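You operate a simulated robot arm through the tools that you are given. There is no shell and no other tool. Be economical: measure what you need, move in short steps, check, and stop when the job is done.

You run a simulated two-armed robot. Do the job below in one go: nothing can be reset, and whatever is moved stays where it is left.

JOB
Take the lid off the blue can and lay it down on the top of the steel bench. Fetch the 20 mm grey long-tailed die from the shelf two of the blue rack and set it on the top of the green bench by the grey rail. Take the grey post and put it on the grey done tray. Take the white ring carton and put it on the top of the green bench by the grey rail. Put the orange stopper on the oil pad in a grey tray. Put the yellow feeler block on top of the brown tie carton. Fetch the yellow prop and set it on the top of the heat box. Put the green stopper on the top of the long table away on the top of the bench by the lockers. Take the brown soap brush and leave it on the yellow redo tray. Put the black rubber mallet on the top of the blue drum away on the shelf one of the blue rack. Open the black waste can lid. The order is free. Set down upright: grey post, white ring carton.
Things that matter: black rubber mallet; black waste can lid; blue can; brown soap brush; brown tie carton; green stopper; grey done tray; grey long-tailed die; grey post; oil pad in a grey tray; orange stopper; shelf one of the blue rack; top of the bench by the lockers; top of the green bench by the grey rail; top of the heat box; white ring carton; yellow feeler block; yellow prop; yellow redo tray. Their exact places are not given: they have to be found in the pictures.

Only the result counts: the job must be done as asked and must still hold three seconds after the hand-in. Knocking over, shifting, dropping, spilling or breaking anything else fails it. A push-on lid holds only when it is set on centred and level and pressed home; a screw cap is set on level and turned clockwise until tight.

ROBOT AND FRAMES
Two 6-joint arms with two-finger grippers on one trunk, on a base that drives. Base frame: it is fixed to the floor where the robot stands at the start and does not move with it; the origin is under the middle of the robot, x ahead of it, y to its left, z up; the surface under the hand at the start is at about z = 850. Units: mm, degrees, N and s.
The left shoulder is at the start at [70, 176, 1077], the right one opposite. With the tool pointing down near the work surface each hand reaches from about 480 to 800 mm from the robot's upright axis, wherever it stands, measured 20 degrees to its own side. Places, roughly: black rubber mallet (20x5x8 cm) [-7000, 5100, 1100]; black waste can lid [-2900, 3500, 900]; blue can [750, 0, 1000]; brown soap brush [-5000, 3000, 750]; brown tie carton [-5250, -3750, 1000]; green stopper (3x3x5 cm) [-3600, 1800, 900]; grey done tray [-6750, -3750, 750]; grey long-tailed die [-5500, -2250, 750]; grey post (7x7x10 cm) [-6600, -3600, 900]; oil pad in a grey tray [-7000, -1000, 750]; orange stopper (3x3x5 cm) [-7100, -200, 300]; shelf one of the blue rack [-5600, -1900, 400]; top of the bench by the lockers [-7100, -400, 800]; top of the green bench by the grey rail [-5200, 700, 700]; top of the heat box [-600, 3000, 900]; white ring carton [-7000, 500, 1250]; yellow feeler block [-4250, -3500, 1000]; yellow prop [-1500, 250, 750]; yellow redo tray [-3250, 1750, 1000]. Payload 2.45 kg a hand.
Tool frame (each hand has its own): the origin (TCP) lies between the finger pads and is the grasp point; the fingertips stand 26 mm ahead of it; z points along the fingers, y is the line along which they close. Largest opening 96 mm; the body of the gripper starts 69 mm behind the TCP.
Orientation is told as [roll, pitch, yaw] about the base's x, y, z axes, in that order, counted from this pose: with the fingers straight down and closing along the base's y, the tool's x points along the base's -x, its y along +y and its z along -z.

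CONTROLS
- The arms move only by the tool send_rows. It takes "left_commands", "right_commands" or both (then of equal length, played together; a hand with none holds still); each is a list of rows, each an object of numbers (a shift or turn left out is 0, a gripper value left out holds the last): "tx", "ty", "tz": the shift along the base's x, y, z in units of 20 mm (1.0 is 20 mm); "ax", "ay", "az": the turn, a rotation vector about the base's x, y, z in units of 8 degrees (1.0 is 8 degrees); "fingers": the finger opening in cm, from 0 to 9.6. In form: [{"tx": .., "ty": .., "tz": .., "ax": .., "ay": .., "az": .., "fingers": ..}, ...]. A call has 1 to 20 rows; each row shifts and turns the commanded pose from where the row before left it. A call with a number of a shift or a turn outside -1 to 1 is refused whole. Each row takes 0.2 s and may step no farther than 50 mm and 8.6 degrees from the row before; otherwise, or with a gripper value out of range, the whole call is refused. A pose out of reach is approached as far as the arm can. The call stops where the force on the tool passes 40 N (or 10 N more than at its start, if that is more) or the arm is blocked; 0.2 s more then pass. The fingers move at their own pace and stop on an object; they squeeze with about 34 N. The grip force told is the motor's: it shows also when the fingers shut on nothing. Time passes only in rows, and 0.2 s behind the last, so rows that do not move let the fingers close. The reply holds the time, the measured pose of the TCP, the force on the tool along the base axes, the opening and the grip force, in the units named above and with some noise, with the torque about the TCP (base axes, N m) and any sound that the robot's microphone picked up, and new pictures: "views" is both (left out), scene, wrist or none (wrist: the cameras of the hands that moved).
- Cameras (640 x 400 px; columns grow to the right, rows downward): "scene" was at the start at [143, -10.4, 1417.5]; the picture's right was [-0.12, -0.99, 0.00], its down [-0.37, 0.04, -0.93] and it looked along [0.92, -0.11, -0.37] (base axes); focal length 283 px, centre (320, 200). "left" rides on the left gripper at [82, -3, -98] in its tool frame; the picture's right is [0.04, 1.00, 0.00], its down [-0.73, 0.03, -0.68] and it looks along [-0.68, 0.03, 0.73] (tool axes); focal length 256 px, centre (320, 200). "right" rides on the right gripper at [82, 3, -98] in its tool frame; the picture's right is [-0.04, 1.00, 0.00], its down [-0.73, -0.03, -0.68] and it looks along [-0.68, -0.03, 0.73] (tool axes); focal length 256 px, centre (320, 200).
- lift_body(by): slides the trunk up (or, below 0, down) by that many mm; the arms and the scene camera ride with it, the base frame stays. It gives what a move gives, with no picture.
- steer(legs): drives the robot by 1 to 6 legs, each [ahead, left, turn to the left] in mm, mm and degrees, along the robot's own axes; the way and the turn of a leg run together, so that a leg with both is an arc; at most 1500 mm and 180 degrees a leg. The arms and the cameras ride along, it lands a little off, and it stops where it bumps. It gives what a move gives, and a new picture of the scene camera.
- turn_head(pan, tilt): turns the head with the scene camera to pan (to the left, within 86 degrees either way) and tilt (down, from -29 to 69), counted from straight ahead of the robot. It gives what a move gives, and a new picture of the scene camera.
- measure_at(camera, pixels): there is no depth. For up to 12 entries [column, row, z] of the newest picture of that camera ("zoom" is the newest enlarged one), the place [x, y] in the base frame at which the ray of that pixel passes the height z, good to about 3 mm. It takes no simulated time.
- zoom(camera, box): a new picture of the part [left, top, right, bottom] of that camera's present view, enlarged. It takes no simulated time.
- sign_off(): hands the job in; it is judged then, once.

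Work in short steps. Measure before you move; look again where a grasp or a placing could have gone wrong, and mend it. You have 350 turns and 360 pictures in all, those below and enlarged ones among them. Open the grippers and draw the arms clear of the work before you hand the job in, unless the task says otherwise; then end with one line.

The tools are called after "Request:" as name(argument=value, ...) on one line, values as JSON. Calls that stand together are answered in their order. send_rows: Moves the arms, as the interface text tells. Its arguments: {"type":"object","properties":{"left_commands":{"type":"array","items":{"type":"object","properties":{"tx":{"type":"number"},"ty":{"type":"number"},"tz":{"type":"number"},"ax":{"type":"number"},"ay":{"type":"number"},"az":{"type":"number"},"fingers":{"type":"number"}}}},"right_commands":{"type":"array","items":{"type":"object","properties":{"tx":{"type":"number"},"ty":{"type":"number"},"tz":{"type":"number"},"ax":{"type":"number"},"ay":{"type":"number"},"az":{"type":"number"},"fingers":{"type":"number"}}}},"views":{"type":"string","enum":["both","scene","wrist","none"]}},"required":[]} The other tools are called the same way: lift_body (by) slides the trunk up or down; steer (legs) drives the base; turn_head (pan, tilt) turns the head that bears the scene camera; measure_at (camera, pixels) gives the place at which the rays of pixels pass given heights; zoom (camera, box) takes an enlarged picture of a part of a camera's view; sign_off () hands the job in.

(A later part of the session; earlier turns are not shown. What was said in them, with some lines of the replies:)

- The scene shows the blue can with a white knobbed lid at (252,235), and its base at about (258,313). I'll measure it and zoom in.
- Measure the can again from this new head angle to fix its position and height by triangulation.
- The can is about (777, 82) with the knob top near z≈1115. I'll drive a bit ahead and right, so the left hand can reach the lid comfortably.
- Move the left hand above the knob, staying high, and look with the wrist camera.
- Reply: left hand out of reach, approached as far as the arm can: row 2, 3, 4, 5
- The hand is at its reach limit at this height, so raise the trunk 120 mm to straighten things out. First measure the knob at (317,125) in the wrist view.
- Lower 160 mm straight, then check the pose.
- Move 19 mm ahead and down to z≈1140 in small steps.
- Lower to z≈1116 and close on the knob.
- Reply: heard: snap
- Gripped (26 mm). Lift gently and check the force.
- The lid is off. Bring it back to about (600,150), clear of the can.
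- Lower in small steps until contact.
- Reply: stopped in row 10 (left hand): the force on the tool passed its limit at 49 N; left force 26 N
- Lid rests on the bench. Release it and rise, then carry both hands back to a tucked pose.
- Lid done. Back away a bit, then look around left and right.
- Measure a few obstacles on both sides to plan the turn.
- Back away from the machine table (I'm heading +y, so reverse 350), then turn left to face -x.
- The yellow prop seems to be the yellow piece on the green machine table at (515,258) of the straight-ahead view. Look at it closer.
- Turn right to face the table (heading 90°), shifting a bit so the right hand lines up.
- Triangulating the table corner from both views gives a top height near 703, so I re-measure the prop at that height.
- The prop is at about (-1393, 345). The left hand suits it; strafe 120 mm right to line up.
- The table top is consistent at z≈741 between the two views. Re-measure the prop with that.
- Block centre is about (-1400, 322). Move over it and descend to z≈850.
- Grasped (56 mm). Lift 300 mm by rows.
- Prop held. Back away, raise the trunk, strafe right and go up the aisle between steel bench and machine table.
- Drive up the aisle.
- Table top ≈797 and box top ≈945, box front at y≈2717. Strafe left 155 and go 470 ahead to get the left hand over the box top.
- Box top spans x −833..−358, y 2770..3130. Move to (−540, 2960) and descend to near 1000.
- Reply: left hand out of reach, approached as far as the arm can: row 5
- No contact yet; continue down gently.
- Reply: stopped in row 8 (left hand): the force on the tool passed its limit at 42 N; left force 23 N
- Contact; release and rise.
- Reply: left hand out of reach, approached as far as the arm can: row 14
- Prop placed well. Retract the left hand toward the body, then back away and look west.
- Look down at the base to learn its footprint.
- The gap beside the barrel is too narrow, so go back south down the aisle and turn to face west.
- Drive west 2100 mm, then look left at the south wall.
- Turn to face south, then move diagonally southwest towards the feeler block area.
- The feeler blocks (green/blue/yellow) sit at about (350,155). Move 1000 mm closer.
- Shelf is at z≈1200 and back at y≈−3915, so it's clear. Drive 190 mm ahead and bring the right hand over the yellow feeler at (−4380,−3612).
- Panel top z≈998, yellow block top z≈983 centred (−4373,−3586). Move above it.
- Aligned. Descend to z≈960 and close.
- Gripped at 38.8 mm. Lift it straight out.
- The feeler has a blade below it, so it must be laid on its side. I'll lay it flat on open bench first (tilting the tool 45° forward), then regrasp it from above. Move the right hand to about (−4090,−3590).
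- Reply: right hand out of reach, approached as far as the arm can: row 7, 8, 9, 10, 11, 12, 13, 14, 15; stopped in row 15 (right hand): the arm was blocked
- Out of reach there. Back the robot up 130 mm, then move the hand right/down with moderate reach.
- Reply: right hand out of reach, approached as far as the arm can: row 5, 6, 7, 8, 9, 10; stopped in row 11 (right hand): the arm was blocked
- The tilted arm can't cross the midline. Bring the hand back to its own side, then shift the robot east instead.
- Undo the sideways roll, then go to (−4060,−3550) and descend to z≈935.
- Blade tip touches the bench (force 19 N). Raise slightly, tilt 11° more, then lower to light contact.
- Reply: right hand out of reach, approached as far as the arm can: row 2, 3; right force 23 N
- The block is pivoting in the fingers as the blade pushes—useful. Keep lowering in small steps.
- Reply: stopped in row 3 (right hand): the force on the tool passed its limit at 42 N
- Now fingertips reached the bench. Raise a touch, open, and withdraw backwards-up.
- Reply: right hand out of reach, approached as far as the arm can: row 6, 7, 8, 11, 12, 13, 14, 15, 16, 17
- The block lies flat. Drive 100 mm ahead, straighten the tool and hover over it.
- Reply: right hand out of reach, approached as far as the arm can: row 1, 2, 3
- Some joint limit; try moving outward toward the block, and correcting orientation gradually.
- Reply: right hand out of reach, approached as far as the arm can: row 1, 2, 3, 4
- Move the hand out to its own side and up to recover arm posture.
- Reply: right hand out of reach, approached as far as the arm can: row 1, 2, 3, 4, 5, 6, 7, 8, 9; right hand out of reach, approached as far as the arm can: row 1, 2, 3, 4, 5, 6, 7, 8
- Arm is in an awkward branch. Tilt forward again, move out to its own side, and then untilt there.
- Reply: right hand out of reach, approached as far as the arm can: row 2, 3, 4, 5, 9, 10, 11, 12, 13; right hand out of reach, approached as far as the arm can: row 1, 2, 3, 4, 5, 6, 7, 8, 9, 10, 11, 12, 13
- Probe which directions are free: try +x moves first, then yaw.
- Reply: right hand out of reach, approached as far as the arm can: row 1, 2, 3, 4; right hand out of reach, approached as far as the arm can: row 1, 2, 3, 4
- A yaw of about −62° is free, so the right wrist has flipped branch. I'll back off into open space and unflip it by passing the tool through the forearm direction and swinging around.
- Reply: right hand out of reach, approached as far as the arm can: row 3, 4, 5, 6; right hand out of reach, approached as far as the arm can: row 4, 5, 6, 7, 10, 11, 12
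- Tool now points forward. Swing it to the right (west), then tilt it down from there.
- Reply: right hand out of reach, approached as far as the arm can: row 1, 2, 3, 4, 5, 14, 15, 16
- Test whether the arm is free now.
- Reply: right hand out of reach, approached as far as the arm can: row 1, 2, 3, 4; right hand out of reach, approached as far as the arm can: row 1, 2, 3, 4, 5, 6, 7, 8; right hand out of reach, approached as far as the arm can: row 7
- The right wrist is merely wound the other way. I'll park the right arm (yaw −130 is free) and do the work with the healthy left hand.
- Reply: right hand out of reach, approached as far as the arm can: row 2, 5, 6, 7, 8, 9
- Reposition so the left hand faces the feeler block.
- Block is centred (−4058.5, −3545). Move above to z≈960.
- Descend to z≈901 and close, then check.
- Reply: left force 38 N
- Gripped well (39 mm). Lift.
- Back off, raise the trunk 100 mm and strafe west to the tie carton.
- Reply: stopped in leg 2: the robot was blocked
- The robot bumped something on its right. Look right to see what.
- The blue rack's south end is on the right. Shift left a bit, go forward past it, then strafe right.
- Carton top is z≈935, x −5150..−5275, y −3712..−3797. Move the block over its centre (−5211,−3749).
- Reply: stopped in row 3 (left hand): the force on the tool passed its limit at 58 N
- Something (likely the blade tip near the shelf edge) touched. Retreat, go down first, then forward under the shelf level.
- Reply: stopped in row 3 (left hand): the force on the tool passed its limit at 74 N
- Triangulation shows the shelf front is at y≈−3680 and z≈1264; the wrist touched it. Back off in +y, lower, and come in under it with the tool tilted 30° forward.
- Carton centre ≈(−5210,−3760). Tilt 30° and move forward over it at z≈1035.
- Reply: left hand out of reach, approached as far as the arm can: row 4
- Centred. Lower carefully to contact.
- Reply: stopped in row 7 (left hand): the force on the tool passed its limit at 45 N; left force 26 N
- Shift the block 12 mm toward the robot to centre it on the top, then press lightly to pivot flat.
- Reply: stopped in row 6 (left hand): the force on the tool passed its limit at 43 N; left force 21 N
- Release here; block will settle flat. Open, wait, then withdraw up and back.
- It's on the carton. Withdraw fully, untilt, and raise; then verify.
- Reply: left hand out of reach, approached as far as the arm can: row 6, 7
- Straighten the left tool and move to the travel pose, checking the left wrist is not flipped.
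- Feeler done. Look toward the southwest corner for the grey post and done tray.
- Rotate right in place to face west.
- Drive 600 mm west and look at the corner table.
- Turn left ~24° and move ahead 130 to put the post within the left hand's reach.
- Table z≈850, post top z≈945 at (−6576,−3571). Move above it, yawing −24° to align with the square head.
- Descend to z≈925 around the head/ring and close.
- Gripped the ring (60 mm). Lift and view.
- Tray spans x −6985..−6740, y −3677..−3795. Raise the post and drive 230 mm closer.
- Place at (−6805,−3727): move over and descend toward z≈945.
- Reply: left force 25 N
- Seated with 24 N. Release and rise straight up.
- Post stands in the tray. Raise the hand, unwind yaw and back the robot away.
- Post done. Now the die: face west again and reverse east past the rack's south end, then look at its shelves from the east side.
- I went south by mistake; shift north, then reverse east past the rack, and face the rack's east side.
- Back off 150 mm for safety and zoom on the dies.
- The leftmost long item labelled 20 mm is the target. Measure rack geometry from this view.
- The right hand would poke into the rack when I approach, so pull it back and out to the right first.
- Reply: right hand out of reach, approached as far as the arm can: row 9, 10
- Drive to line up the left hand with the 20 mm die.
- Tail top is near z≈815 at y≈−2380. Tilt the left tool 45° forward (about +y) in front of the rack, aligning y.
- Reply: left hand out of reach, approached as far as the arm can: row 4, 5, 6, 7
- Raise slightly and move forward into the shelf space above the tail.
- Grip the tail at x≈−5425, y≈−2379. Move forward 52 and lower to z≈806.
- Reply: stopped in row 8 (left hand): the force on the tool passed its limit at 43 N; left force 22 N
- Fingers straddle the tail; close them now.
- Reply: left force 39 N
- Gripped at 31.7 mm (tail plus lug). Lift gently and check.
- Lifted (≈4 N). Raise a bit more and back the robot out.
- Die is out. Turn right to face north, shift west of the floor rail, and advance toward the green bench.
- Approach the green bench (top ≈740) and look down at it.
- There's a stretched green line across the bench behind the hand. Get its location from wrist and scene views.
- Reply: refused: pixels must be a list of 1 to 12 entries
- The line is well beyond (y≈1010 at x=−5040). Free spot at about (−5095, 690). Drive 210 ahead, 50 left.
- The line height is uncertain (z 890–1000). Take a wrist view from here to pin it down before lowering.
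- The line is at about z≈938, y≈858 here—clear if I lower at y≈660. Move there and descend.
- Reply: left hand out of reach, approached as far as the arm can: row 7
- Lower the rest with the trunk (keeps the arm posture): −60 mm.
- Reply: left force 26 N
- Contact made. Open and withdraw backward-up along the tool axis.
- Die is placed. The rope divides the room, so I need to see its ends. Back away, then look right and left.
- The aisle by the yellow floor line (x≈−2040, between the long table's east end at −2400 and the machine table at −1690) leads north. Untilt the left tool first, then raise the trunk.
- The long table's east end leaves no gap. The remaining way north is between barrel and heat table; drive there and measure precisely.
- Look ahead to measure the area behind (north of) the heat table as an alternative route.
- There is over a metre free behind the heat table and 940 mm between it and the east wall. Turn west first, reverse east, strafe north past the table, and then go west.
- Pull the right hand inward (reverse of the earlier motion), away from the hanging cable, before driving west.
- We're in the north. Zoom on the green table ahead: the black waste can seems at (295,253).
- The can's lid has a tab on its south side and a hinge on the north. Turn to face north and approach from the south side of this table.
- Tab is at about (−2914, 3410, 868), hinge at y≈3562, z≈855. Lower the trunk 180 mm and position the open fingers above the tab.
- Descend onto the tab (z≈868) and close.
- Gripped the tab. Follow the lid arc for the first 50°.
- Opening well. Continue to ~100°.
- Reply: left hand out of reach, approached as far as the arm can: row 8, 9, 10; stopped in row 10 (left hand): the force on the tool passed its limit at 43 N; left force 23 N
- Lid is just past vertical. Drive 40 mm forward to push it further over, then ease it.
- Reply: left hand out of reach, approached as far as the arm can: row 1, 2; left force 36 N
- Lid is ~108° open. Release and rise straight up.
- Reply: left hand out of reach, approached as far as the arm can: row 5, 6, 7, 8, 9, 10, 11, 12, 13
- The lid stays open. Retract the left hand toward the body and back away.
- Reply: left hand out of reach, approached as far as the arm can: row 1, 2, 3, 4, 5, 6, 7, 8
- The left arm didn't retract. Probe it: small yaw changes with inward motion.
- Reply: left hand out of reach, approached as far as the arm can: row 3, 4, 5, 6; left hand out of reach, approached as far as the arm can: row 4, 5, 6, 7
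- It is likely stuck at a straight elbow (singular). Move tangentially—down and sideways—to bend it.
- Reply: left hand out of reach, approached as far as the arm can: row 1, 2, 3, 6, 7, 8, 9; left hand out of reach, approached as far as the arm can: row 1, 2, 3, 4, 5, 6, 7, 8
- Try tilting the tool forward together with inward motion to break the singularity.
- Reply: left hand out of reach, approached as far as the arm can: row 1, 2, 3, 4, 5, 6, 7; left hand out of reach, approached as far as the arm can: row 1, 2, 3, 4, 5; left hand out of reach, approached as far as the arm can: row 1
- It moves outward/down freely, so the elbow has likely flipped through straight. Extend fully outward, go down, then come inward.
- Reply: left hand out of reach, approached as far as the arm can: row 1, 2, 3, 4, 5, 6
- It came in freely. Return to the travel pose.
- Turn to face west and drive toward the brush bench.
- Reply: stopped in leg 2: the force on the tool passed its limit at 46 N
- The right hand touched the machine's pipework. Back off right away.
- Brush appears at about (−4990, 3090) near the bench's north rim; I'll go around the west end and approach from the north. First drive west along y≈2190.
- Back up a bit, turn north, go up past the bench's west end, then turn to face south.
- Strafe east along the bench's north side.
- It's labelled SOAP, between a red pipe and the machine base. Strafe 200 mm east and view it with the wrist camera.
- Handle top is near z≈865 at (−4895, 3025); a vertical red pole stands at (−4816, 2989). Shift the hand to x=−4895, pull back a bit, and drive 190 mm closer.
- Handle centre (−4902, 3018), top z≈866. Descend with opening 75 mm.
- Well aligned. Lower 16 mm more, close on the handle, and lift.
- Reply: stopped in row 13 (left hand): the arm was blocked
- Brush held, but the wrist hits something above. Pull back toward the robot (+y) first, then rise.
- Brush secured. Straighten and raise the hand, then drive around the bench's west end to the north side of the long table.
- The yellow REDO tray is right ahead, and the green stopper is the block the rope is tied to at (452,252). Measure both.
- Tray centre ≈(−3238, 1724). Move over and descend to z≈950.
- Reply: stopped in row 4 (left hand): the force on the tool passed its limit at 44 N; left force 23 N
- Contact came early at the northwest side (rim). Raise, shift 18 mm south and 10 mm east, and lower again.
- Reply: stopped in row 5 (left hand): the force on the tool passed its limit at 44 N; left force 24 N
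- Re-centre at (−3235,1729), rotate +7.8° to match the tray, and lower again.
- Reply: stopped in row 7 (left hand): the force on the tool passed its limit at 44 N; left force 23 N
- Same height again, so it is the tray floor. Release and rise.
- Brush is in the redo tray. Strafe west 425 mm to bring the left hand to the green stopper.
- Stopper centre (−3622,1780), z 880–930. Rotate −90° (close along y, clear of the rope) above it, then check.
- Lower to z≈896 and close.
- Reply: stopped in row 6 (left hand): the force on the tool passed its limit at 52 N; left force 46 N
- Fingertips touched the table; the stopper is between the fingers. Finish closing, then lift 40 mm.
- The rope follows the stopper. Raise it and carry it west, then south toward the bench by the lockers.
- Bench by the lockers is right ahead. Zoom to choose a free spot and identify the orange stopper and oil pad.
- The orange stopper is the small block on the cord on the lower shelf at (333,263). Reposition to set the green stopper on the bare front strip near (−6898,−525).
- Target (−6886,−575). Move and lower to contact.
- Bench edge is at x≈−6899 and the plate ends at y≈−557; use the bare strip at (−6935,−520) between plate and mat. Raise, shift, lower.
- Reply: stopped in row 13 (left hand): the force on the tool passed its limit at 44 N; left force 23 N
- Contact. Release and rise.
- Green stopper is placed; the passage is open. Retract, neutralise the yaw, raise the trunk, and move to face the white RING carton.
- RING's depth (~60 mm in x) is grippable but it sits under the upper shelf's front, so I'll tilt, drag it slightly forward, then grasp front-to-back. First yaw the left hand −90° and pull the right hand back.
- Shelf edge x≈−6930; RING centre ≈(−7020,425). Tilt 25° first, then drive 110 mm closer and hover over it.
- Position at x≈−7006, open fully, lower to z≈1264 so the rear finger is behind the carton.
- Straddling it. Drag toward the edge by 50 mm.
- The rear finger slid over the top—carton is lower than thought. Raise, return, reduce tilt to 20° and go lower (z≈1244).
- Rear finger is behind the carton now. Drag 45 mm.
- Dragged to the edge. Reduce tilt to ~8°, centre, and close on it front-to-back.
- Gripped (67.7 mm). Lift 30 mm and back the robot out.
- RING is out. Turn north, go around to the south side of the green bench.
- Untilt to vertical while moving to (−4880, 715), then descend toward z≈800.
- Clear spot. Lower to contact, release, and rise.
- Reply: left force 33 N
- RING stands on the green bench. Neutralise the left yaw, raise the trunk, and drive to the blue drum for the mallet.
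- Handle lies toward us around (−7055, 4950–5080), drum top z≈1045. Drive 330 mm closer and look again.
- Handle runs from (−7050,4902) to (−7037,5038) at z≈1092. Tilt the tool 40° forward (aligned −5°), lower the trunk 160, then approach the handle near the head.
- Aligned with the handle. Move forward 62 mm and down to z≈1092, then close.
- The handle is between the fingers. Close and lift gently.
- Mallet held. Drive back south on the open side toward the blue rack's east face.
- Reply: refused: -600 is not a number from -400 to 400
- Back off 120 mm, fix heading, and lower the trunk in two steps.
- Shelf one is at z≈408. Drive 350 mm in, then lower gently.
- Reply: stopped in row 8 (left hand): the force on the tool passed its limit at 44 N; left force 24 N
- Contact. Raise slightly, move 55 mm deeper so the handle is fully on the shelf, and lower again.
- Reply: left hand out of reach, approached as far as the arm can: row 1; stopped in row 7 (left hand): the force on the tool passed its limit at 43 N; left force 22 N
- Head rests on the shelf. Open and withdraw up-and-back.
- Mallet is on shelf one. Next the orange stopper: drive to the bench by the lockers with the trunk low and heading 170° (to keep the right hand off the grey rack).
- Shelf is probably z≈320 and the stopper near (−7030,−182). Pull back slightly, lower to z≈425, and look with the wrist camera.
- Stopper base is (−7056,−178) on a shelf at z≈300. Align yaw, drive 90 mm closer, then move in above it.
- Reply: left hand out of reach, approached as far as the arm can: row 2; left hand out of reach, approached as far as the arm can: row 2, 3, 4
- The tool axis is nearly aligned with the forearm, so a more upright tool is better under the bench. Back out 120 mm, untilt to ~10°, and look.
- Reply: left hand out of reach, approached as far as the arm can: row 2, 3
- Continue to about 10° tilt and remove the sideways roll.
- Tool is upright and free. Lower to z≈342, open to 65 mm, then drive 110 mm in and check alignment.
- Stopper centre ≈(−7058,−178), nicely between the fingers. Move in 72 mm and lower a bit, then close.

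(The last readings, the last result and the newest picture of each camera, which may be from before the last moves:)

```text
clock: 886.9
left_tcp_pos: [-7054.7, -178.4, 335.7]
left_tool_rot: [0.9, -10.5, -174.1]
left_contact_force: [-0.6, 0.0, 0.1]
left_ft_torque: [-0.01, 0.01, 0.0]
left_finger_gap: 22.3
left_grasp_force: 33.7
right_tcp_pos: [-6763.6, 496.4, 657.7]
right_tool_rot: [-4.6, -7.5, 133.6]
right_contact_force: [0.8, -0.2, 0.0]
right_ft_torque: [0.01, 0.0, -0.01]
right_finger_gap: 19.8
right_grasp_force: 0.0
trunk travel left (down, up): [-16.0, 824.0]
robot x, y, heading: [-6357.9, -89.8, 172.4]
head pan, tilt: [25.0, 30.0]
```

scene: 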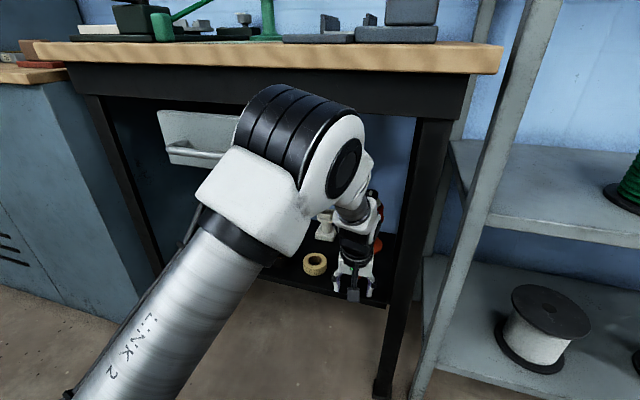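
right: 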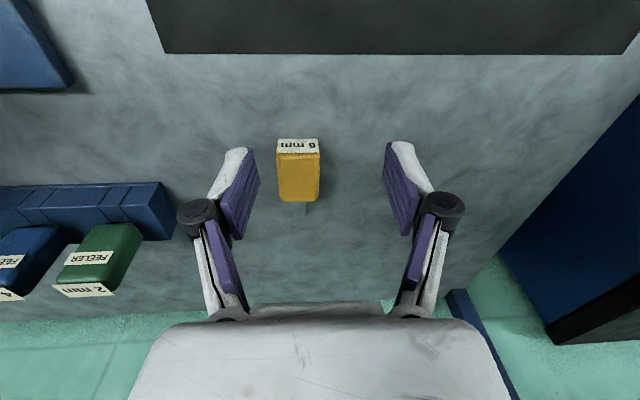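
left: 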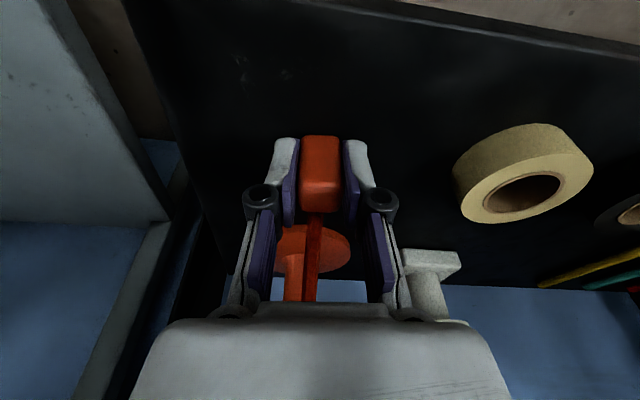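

Gripped. Lift slightly and back straight out.

Request:
send_rows(left_commands=[{"tz": 0.5}, {"tz": 0.5}, {"tx": 0.8}, {"tx": 0.8}], views="none")

Request:
steer(legs=[[-350, 0, 0], [0, 0, 8]])

Request:
lift_body(by=400)

Request:
lift_body(by=230)

```text
clock: 887.9
left_tcp_pos: [-7023.4, -178.3, 356.9]
left_tool_rot: [0.9, -10.5, -174.1]
left_contact_force: [-1.0, -0.4, -0.3]
left_ft_torque: [0.0, -0.02, 0.0]
left_finger_gap: 22.4
left_grasp_force: 33.9
right_tcp_pos: [-6763.0, 495.7, 658.1]
right_tool_rot: [-4.7, -7.5, 133.6]
right_contact_force: [0.7, -0.5, -0.2]
right_ft_torque: [0.03, 0.0, -0.04]
right_finger_gap: 19.8
right_grasp_force: 0.1
trunk travel left (down, up): [-16.0, 824.0]
robot x, y, heading: [-6365.8, -89.7, 172.2]
head pan, tilt: [25.0, 30.0]
```

```text
clock: 890.8
left_tcp_pos: [-6654.4, -319.6, 355.9]
left_tool_rot: [0.9, -10.5, -165.9]
left_contact_force: [-0.1, 0.3, 0.3]
left_ft_torque: [-0.03, -0.01, -0.03]
left_finger_gap: 22.5
left_grasp_force: 34.3
right_tcp_pos: [-6491.7, 386.4, 657.8]
right_tool_rot: [-4.8, -7.5, 141.7]
right_contact_force: [0.2, 0.4, 0.0]
right_ft_torque: [0.02, -0.04, 0.01]
right_finger_gap: 20.0
right_grasp_force: 0.0
trunk travel left (down, up): [-16.0, 824.0]
robot x, y, heading: [-6010.7, -141.7, -179.5]
head pan, tilt: [25.0, 30.0]
```

scene: 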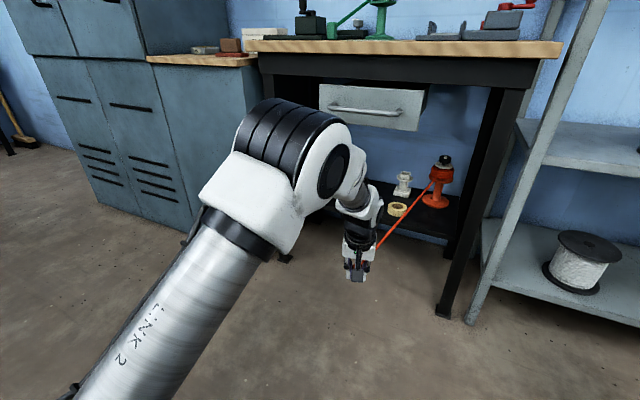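

```text
clock: 894.7
left_tcp_pos: [-6655.5, -320.1, 756.1]
left_tool_rot: [1.0, -10.5, -166.0]
left_contact_force: [-0.2, 0.1, 0.0]
left_ft_torque: [0.03, 0.01, -0.02]
left_finger_gap: 22.4
left_grasp_force: 34.4
right_tcp_pos: [-6491.6, 385.9, 1057.4]
right_tool_rot: [-4.7, -7.5, 141.8]
right_contact_force: [-0.2, 0.1, 0.0]
right_ft_torque: [0.0, 0.01, -0.02]
right_finger_gap: 20.1
right_grasp_force: 0.0
trunk travel left (down, up): [-416.0, 424.0]
robot x, y, heading: [-6010.7, -140.3, -179.6]
head pan, tilt: [25.0, 30.0]
```

```text
clock: 897.1
left_tcp_pos: [-6654.8, -317.2, 985.9]
left_tool_rot: [0.7, -10.5, -166.0]
left_contact_force: [1.3, -0.5, -0.5]
left_ft_torque: [-0.01, -0.01, 0.01]
left_finger_gap: 22.5
left_grasp_force: 34.7
right_tcp_pos: [-6491.1, 386.8, 1287.9]
right_tool_rot: [-4.7, -7.5, 141.7]
right_contact_force: [-0.1, -0.7, -0.9]
right_ft_torque: [-0.01, 0.0, -0.01]
right_finger_gap: 20.1
right_grasp_force: 0.1
trunk travel left (down, up): [-646.0, 194.0]
robot x, y, heading: [-6012.9, -136.4, -179.9]
head pan, tilt: [25.0, 30.0]
```

Drive south to face the cabinet with the oil pad tray.

Request:
steer(legs=[[0, 690, 0], [230, 0, 0]])

Request:
send_rows(left_commands=[{"az": -0.8, "ay": -0.65, "tz": 0.5}, {"az": -0.9, "ay": -0.65, "tz": 0.5}, {}], views="scene")

```text
clock: 902.2
left_tcp_pos: [-6872.0, -1017.4, 986.4]
left_tool_rot: [1.0, -10.6, -165.6]
left_contact_force: [0.0, -0.1, 0.7]
left_ft_torque: [0.01, 0.01, 0.02]
left_finger_gap: 22.3
left_grasp_force: 33.4
right_tcp_pos: [-6713.6, -311.4, 1287.9]
right_tool_rot: [-4.7, -7.5, 142.1]
right_contact_force: [-0.2, -0.1, 0.5]
right_ft_torque: [0.05, 0.0, 0.0]
right_finger_gap: 20.4
right_grasp_force: 0.0
trunk travel left (down, up): [-646.0, 194.0]
robot x, y, heading: [-6232.5, -833.6, -179.4]
head pan, tilt: [25.0, 30.0]
```

scene: 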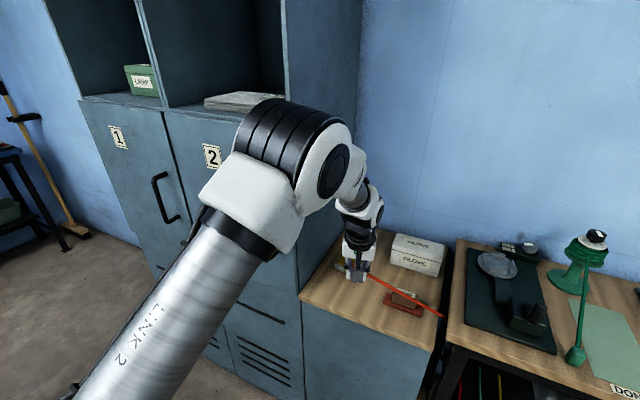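

```text
refused: row 2 steps farther than a row can; nothing moved
```

Request:
send_rows(left_commands=[{"az": -0.6, "ay": -0.45, "tz": 0.5}, {"az": -0.6, "ay": -0.45, "tz": 0.5}, {"az": -0.55, "ay": -0.4}, {}], views="wrist")

```text
clock: 903.2
left_tcp_pos: [-6871.6, -1016.0, 1006.1]
left_tool_rot: [2.3, -0.2, -179.8]
left_contact_force: [-0.3, -0.3, -0.1]
left_ft_torque: [0.0, 0.0, 0.02]
left_finger_gap: 22.5
left_grasp_force: 34.4
right_tcp_pos: [-6713.0, -310.5, 1288.9]
right_tool_rot: [-4.6, -7.5, 142.1]
right_contact_force: [-1.8, -0.6, 0.5]
right_ft_torque: [0.01, 0.04, -0.02]
right_finger_gap: 20.0
right_grasp_force: 0.1
trunk travel left (down, up): [-646.0, 194.0]
robot x, y, heading: [-6228.4, -832.7, -179.2]
head pan, tilt: [25.0, 30.0]
```

left: 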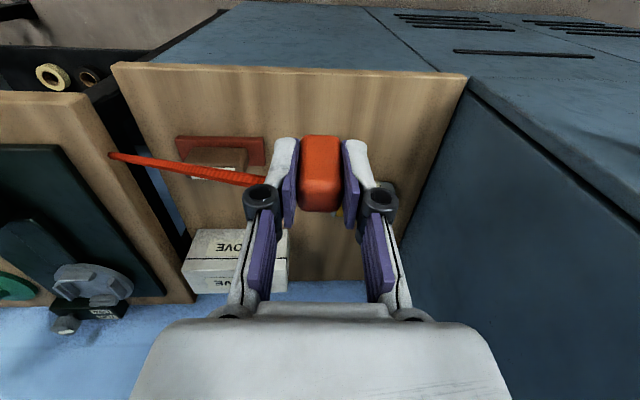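

The stopper hides the tray. Pull the hand back 80 mm to see it.

Request:
send_rows(left_commands=[{"tx": 0.9}, {"tx": 0.9}, {"tx": 0.9}, {"tx": 0.9}, {"tx": 0.9, "ty": 0.9}, {"ty": 0.9}, {}], views="both")

```text
clock: 904.8
left_tcp_pos: [-6783.1, -984.5, 1006.4]
left_tool_rot: [1.9, -0.2, -179.6]
left_contact_force: [-0.4, 0.1, -0.2]
left_ft_torque: [0.05, -0.04, 0.0]
left_finger_gap: 22.7
left_grasp_force: 33.8
right_tcp_pos: [-6713.8, -312.3, 1287.9]
right_tool_rot: [-4.6, -7.5, 142.1]
right_contact_force: [0.5, 0.0, 0.4]
right_ft_torque: [0.0, 0.01, 0.05]
right_finger_gap: 19.8
right_grasp_force: 0.1
trunk travel left (down, up): [-646.0, 194.0]
robot x, y, heading: [-6233.3, -829.4, -179.3]
head pan, tilt: [25.0, 30.0]
```

scene: 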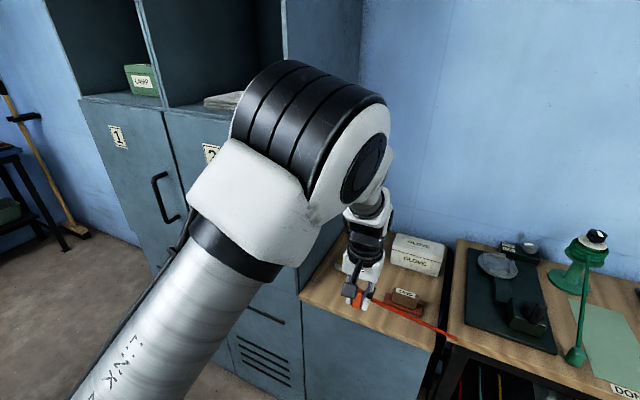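
left: 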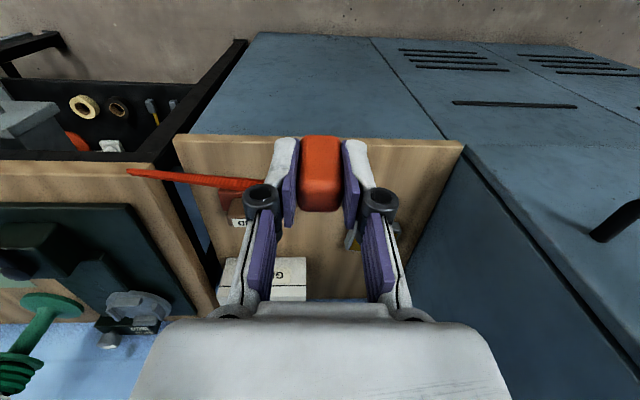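

Request:
measure_at(camera="left", pixels=[[348, 238, 860], [355, 248, 860], [396, 230, 860], [440, 141, 850], [175, 137, 850], [440, 141, 870]])

Request:
zoom(camera="left", box=[240, 180, 440, 320])

```text
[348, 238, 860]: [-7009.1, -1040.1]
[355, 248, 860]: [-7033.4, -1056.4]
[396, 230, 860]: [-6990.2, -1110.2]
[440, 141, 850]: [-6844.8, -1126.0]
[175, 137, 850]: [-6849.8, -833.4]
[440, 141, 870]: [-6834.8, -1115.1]
```

```text
2.86 times, centred on (340, 250) of left
```

zoom: 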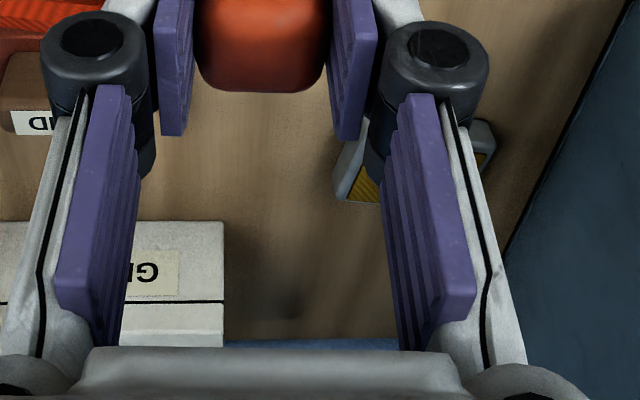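

Request:
measure_at(camera="zoom", pixels=[[337, 200, 865], [358, 122, 865], [482, 120, 865], [497, 150, 865], [337, 200, 845], [358, 122, 845], [482, 120, 845], [375, 200, 855]])

```text
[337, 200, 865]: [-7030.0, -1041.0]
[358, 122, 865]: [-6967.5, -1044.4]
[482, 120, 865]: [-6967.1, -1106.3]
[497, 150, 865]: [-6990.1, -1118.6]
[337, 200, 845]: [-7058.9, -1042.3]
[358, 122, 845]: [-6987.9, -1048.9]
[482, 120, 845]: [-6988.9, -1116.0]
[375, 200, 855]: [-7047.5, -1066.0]
```

Tray spans about x −6967..−7030, y −1042..−1120, right beside the locker wall. Rotate the hand +80° so the gripper is slim toward the lockers, then drive 110 mm closer.

Request:
send_rows(left_commands=[{"az": 0.9}, {"az": 0.9}, {"az": 0.9}, {"az": 0.9}, {"az": 0.9}, {"az": 0.9}, {"az": 0.9}, {"az": 0.9}, {"az": 0.9}, {"az": 0.9}, {"az": 0.9}, {}], views="none")

Request:
steer(legs=[[110, 0, -0.7]])

Request:
send_rows(left_commands=[{"tx": -0.7, "ty": -0.5}, {"tx": -0.7, "ty": -0.5}, {"tx": -0.7, "ty": -0.5}, {}], views="wrist")

```text
clock: 907.4
left_tcp_pos: [-6782.9, -980.8, 1006.3]
left_tool_rot: [2.2, -0.2, -100.5]
left_contact_force: [1.1, -0.7, -0.3]
left_ft_torque: [-0.02, 0.01, 0.01]
left_finger_gap: 22.7
left_grasp_force: 33.6
right_tcp_pos: [-6714.5, -310.3, 1289.7]
right_tool_rot: [-4.7, -7.5, 142.0]
right_contact_force: [0.4, -0.6, 0.2]
right_ft_torque: [-0.02, 0.01, 0.01]
right_finger_gap: 20.1
right_grasp_force: 0.1
trunk travel left (down, up): [-646.0, 194.0]
robot x, y, heading: [-6228.8, -829.4, -179.4]
head pan, tilt: [25.0, 30.0]
```

```text
clock: 908.6
left_tcp_pos: [-6892.1, -974.4, 1006.4]
left_tool_rot: [2.2, -0.2, -101.3]
left_contact_force: [-1.1, 0.5, -0.9]
left_ft_torque: [0.03, -0.02, -0.01]
left_finger_gap: 22.2
left_grasp_force: 33.9
right_tcp_pos: [-6816.3, -306.5, 1289.2]
right_tool_rot: [-4.6, -7.6, 141.4]
right_contact_force: [-0.7, -0.1, -0.4]
right_ft_torque: [0.01, 0.02, -0.01]
right_finger_gap: 19.8
right_grasp_force: 0.0
trunk travel left (down, up): [-646.0, 194.0]
robot x, y, heading: [-6338.8, -833.7, -180.1]
head pan, tilt: [25.0, 30.0]
```

scene: 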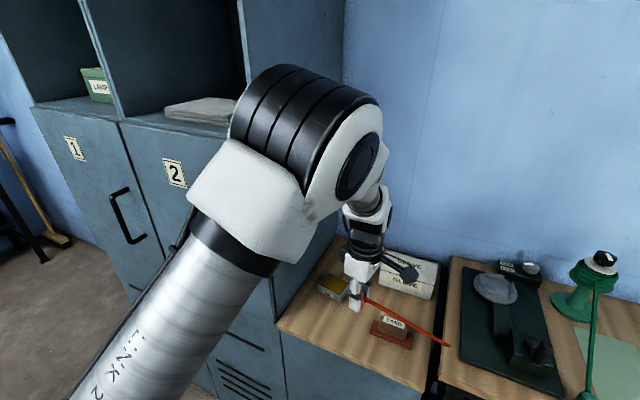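

```text
clock: 909.6
left_tcp_pos: [-6934.2, -1004.7, 1007.9]
left_tool_rot: [2.2, -0.3, -101.3]
left_contact_force: [-0.7, -0.2, -0.7]
left_ft_torque: [-0.01, 0.01, -0.03]
left_finger_gap: 22.3
left_grasp_force: 34.2
right_tcp_pos: [-6815.7, -305.9, 1290.1]
right_tool_rot: [-4.6, -7.5, 141.4]
right_contact_force: [0.1, -0.7, 0.7]
right_ft_torque: [-0.01, 0.02, 0.01]
right_finger_gap: 20.0
right_grasp_force: 0.1
trunk travel left (down, up): [-646.0, 194.0]
robot x, y, heading: [-6342.3, -833.2, -179.9]
head pan, tilt: [25.0, 30.0]
```

left: 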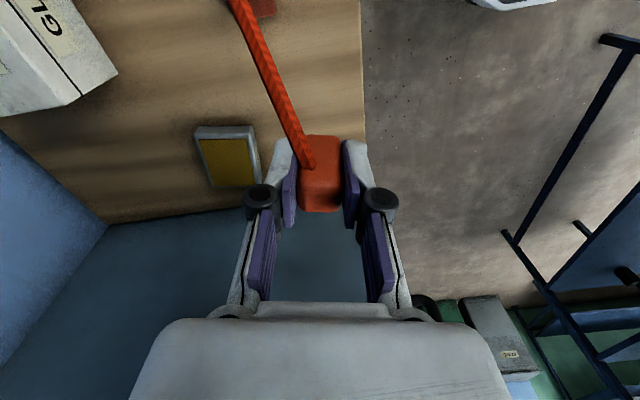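

Request:
measure_at(camera="left", pixels=[[196, 128, 865], [253, 127, 865], [208, 187, 865], [260, 183, 865], [228, 157, 860], [363, 60, 850], [110, 222, 850]])

Request:
measure_at(camera="scene", pixels=[[333, 286, 860], [333, 286, 850]])

```text
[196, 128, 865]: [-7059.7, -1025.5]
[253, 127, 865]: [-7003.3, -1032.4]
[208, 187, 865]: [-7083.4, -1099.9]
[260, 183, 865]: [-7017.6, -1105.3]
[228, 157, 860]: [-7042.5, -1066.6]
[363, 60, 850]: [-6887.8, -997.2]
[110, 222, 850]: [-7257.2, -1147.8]
```

```text
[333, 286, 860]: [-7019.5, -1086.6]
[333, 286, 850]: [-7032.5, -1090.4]
```

Pad centre ≈(−7041,−1065). Move above it and descend to z≈925.

Request:
send_rows(left_commands=[{"tx": -0.9, "ty": -0.5}, {"tx": -0.9, "ty": -0.5}, {"tx": -0.9, "ty": -0.5}, {"tx": -0.9, "ty": -0.5}, {"tx": -0.9, "ty": -0.5}, {"tx": -0.85, "ty": -0.45}, {"tz": -1}, {"tz": -1}, {"tz": -1}, {"tz": -0.5}, {}], views="wrist")

```text
clock: 912.0
left_tcp_pos: [-7041.3, -1064.0, 936.3]
left_tool_rot: [2.1, -0.2, -101.3]
left_contact_force: [-0.8, 0.6, -0.4]
left_ft_torque: [0.04, -0.01, 0.0]
left_finger_gap: 22.7
left_grasp_force: 33.8
right_tcp_pos: [-6815.5, -306.3, 1287.9]
right_tool_rot: [-4.5, -7.6, 141.4]
right_contact_force: [-0.8, 0.1, 0.1]
right_ft_torque: [0.0, 0.03, -0.02]
right_finger_gap: 20.1
right_grasp_force: 0.1
trunk travel left (down, up): [-646.0, 194.0]
robot x, y, heading: [-6342.3, -835.8, -180.0]
head pan, tilt: [25.0, 30.0]
```

left: 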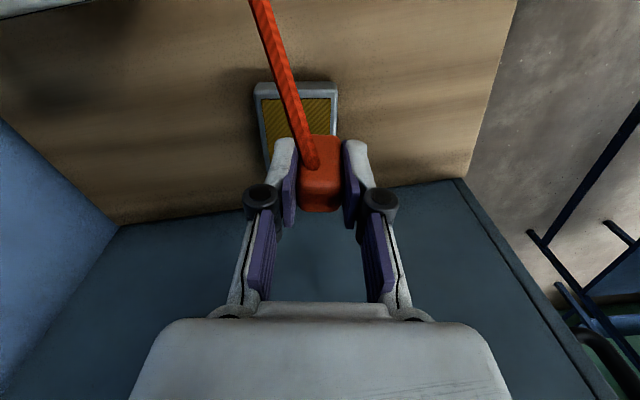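

Request:
measure_at(camera="left", pixels=[[255, 90, 865], [337, 88, 865], [268, 155, 865], [255, 90, 855], [337, 88, 855]])

```text
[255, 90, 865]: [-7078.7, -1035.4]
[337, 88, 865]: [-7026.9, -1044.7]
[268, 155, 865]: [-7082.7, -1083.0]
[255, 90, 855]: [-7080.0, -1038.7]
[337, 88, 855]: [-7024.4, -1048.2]
```

Adjust to (−7055,−1075) and lower to contact.

Request:
send_rows(left_commands=[{"tx": -0.7, "ty": -0.55}, {"tz": -0.5}, {"tz": -0.25}, {"tz": -0.25}, {"tz": -0.2}, {"tz": -0.2}, {"tz": -0.2}, {"tz": -0.2}, {"tz": -0.2}, {"tz": -0.2}, {"tz": -0.2}, {"tz": -0.2}, {"tz": -0.2}, {"tz": -0.2}], views="wrist")

```text
clock: 915.0
left_tcp_pos: [-7057.3, -1075.8, 877.1]
left_tool_rot: [2.2, -0.2, -101.3]
left_contact_force: [-0.1, -0.3, -0.9]
left_ft_torque: [0.0, -0.01, -0.01]
left_finger_gap: 22.5
left_grasp_force: 34.2
right_tcp_pos: [-6817.3, -306.1, 1288.4]
right_tool_rot: [-4.7, -7.6, 141.5]
right_contact_force: [0.1, -0.8, 0.7]
right_ft_torque: [0.01, 0.02, -0.02]
right_finger_gap: 20.1
right_grasp_force: 0.1
trunk travel left (down, up): [-646.0, 194.0]
robot x, y, heading: [-6337.1, -834.5, -179.9]
head pan, tilt: [25.0, 30.0]
```

left: 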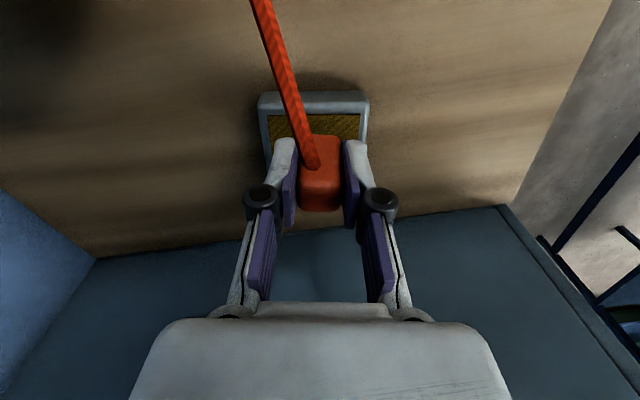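

Request:
measure_at(camera="left", pixels=[[260, 97, 840], [368, 97, 840], [362, 140, 840], [270, 150, 840]])

Request:
send_rows(left_commands=[{"tz": -0.2}, {"tz": -0.2}, {"tz": -0.2}, {"tz": -0.2}, {"tz": -0.2}, {"tz": -0.2}, {"tz": -0.2}, {"tz": -0.2}], views="wrist")

```text
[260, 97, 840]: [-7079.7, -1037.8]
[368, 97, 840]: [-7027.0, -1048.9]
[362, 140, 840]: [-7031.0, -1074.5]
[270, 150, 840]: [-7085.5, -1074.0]
```

```text
clock: 916.8
left_tcp_pos: [-7057.6, -1074.4, 852.5]
left_tool_rot: [1.5, -0.3, -101.3]
left_contact_force: [8.8, 2.0, 24.4]
left_ft_torque: [-0.05, 0.03, -0.02]
left_finger_gap: 22.7
left_grasp_force: 33.7
right_tcp_pos: [-6813.6, -305.7, 1289.3]
right_tool_rot: [-4.5, -7.5, 141.5]
right_contact_force: [0.2, -0.8, 0.2]
right_ft_torque: [0.02, -0.03, -0.04]
right_finger_gap: 20.0
right_grasp_force: 0.0
trunk travel left (down, up): [-646.0, 194.0]
robot x, y, heading: [-6336.6, -830.9, -179.8]
head pan, tilt: [25.0, 30.0]
stopped in row 8 (left hand): the force on the tool passed its limit at 42 N (the readings are from after the stop); the commanded pose is now the measured one
```

left: 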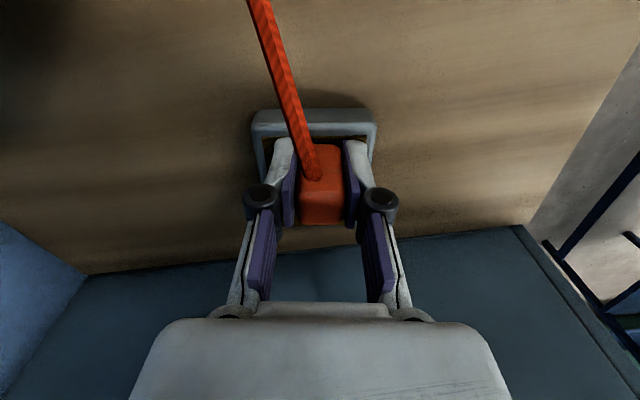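

Contact on the pad. Open just a little (tray walls are close) and rise straight up.

Request:
send_rows(left_commands=[{"fingers": 2.8}, {"fingers": 3.0}, {"tz": 0.4}, {"tz": 0.5}, {"tz": 0.7, "fingers": 3.6}, {"tz": 1, "fingers": 4.5}, {"tz": 1}, {"tz": 1}, {"tz": 1}, {"tz": 1}, {"tz": 1}], views="wrist")

```text
clock: 919.2
left_tcp_pos: [-7057.2, -1075.1, 1001.3]
left_tool_rot: [1.9, -0.3, -101.3]
left_contact_force: [-0.4, -0.2, -0.9]
left_ft_torque: [0.0, 0.0, -0.01]
left_finger_gap: 45.1
left_grasp_force: 0.1
right_tcp_pos: [-6816.3, -305.0, 1287.8]
right_tool_rot: [-4.6, -7.4, 141.4]
right_contact_force: [0.7, 0.2, 0.5]
right_ft_torque: [0.02, 0.01, 0.02]
right_finger_gap: 19.9
right_grasp_force: 0.1
trunk travel left (down, up): [-646.0, 194.0]
robot x, y, heading: [-6336.5, -834.3, -179.7]
head pan, tilt: [25.0, 30.0]
```

left: 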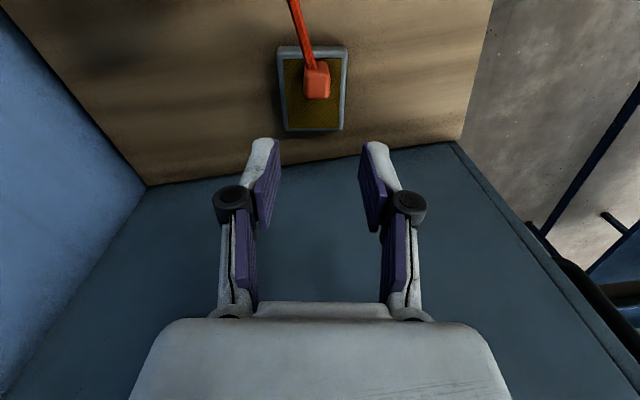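

The orange stopper is on the oil pad. Draw the arms clear, open both grippers, and back away.

Request:
send_rows(left_commands=[{"tz": 1, "fingers": 9}, {"tz": 1}, {"tz": 1}, {"tx": 1}, {"tx": 1}, {"tx": 1}], right_commands=[{"fingers": 9}, {}, {}, {}, {}, {}], views="none")

Request:
steer(legs=[[-450, 0, 0]])

Request:
turn_head(pan=0, tilt=30)

```text
clock: 920.6
left_tcp_pos: [-6997.1, -1074.0, 1059.2]
left_tool_rot: [1.9, -0.2, -101.3]
left_contact_force: [-0.6, -0.5, -0.1]
left_ft_torque: [-0.01, 0.04, 0.0]
left_finger_gap: 90.1
left_grasp_force: 0.1
right_tcp_pos: [-6814.9, -306.5, 1289.0]
right_tool_rot: [-4.7, -7.5, 141.4]
right_contact_force: [0.5, 0.0, -0.2]
right_ft_torque: [0.0, 0.03, -0.01]
right_finger_gap: 90.2
right_grasp_force: 0.0
trunk travel left (down, up): [-646.0, 194.0]
robot x, y, heading: [-6338.9, -831.4, -180.0]
head pan, tilt: [25.0, 30.0]
```

```text
clock: 923.3
left_tcp_pos: [-6552.1, -1075.6, 1058.0]
left_tool_rot: [1.9, -0.4, -101.2]
left_contact_force: [1.0, 0.2, -0.3]
left_ft_torque: [0.03, -0.03, 0.02]
left_finger_gap: 89.8
left_grasp_force: 0.0
right_tcp_pos: [-6372.5, -306.5, 1287.6]
right_tool_rot: [-4.7, -7.5, 141.5]
right_contact_force: [-0.3, -0.2, 0.3]
right_ft_torque: [0.02, 0.0, -0.03]
right_finger_gap: 90.3
right_grasp_force: 0.0
trunk travel left (down, up): [-646.0, 194.0]
robot x, y, heading: [-5896.2, -831.8, -179.8]
head pan, tilt: [25.0, 30.0]
```

scene: 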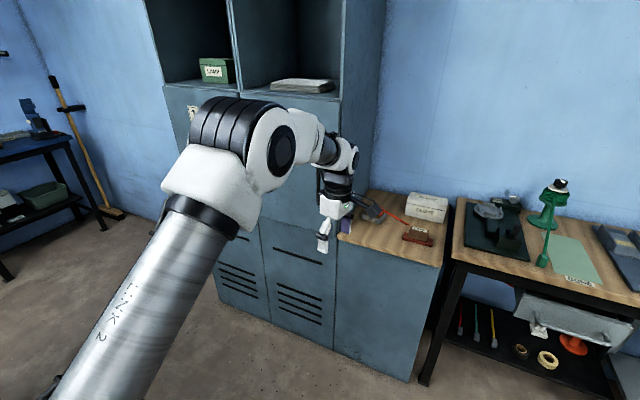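

```text
clock: 924.2
left_tcp_pos: [-6552.0, -1076.1, 1059.0]
left_tool_rot: [1.9, -0.3, -101.2]
left_contact_force: [-0.6, -0.3, -0.4]
left_ft_torque: [0.02, -0.01, -0.02]
left_finger_gap: 90.1
left_grasp_force: 0.0
right_tcp_pos: [-6371.5, -305.4, 1286.8]
right_tool_rot: [-4.6, -7.6, 141.5]
right_contact_force: [0.8, 0.6, 0.2]
right_ft_torque: [0.01, -0.01, 0.03]
right_finger_gap: 90.1
right_grasp_force: 0.1
trunk travel left (down, up): [-646.0, 194.0]
robot x, y, heading: [-5892.8, -833.6, -179.9]
head pan, tilt: [0.0, 30.0]
```

scene: 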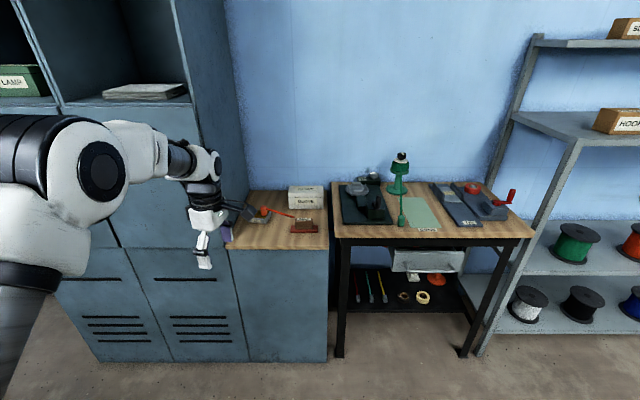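

Both stoppers are in place: orange on the oil pad at (262,212), green on the bench at (402,218). The arms are clear and both grippers open, so I'm handing in.

Request:
sign_off()

```text
The job is handed in.
```

All eleven items were carried out as asked and looked in place when last seen, though the right hand once bumped (46 N) the fixed pipework at the machine bench, with no visible damage.
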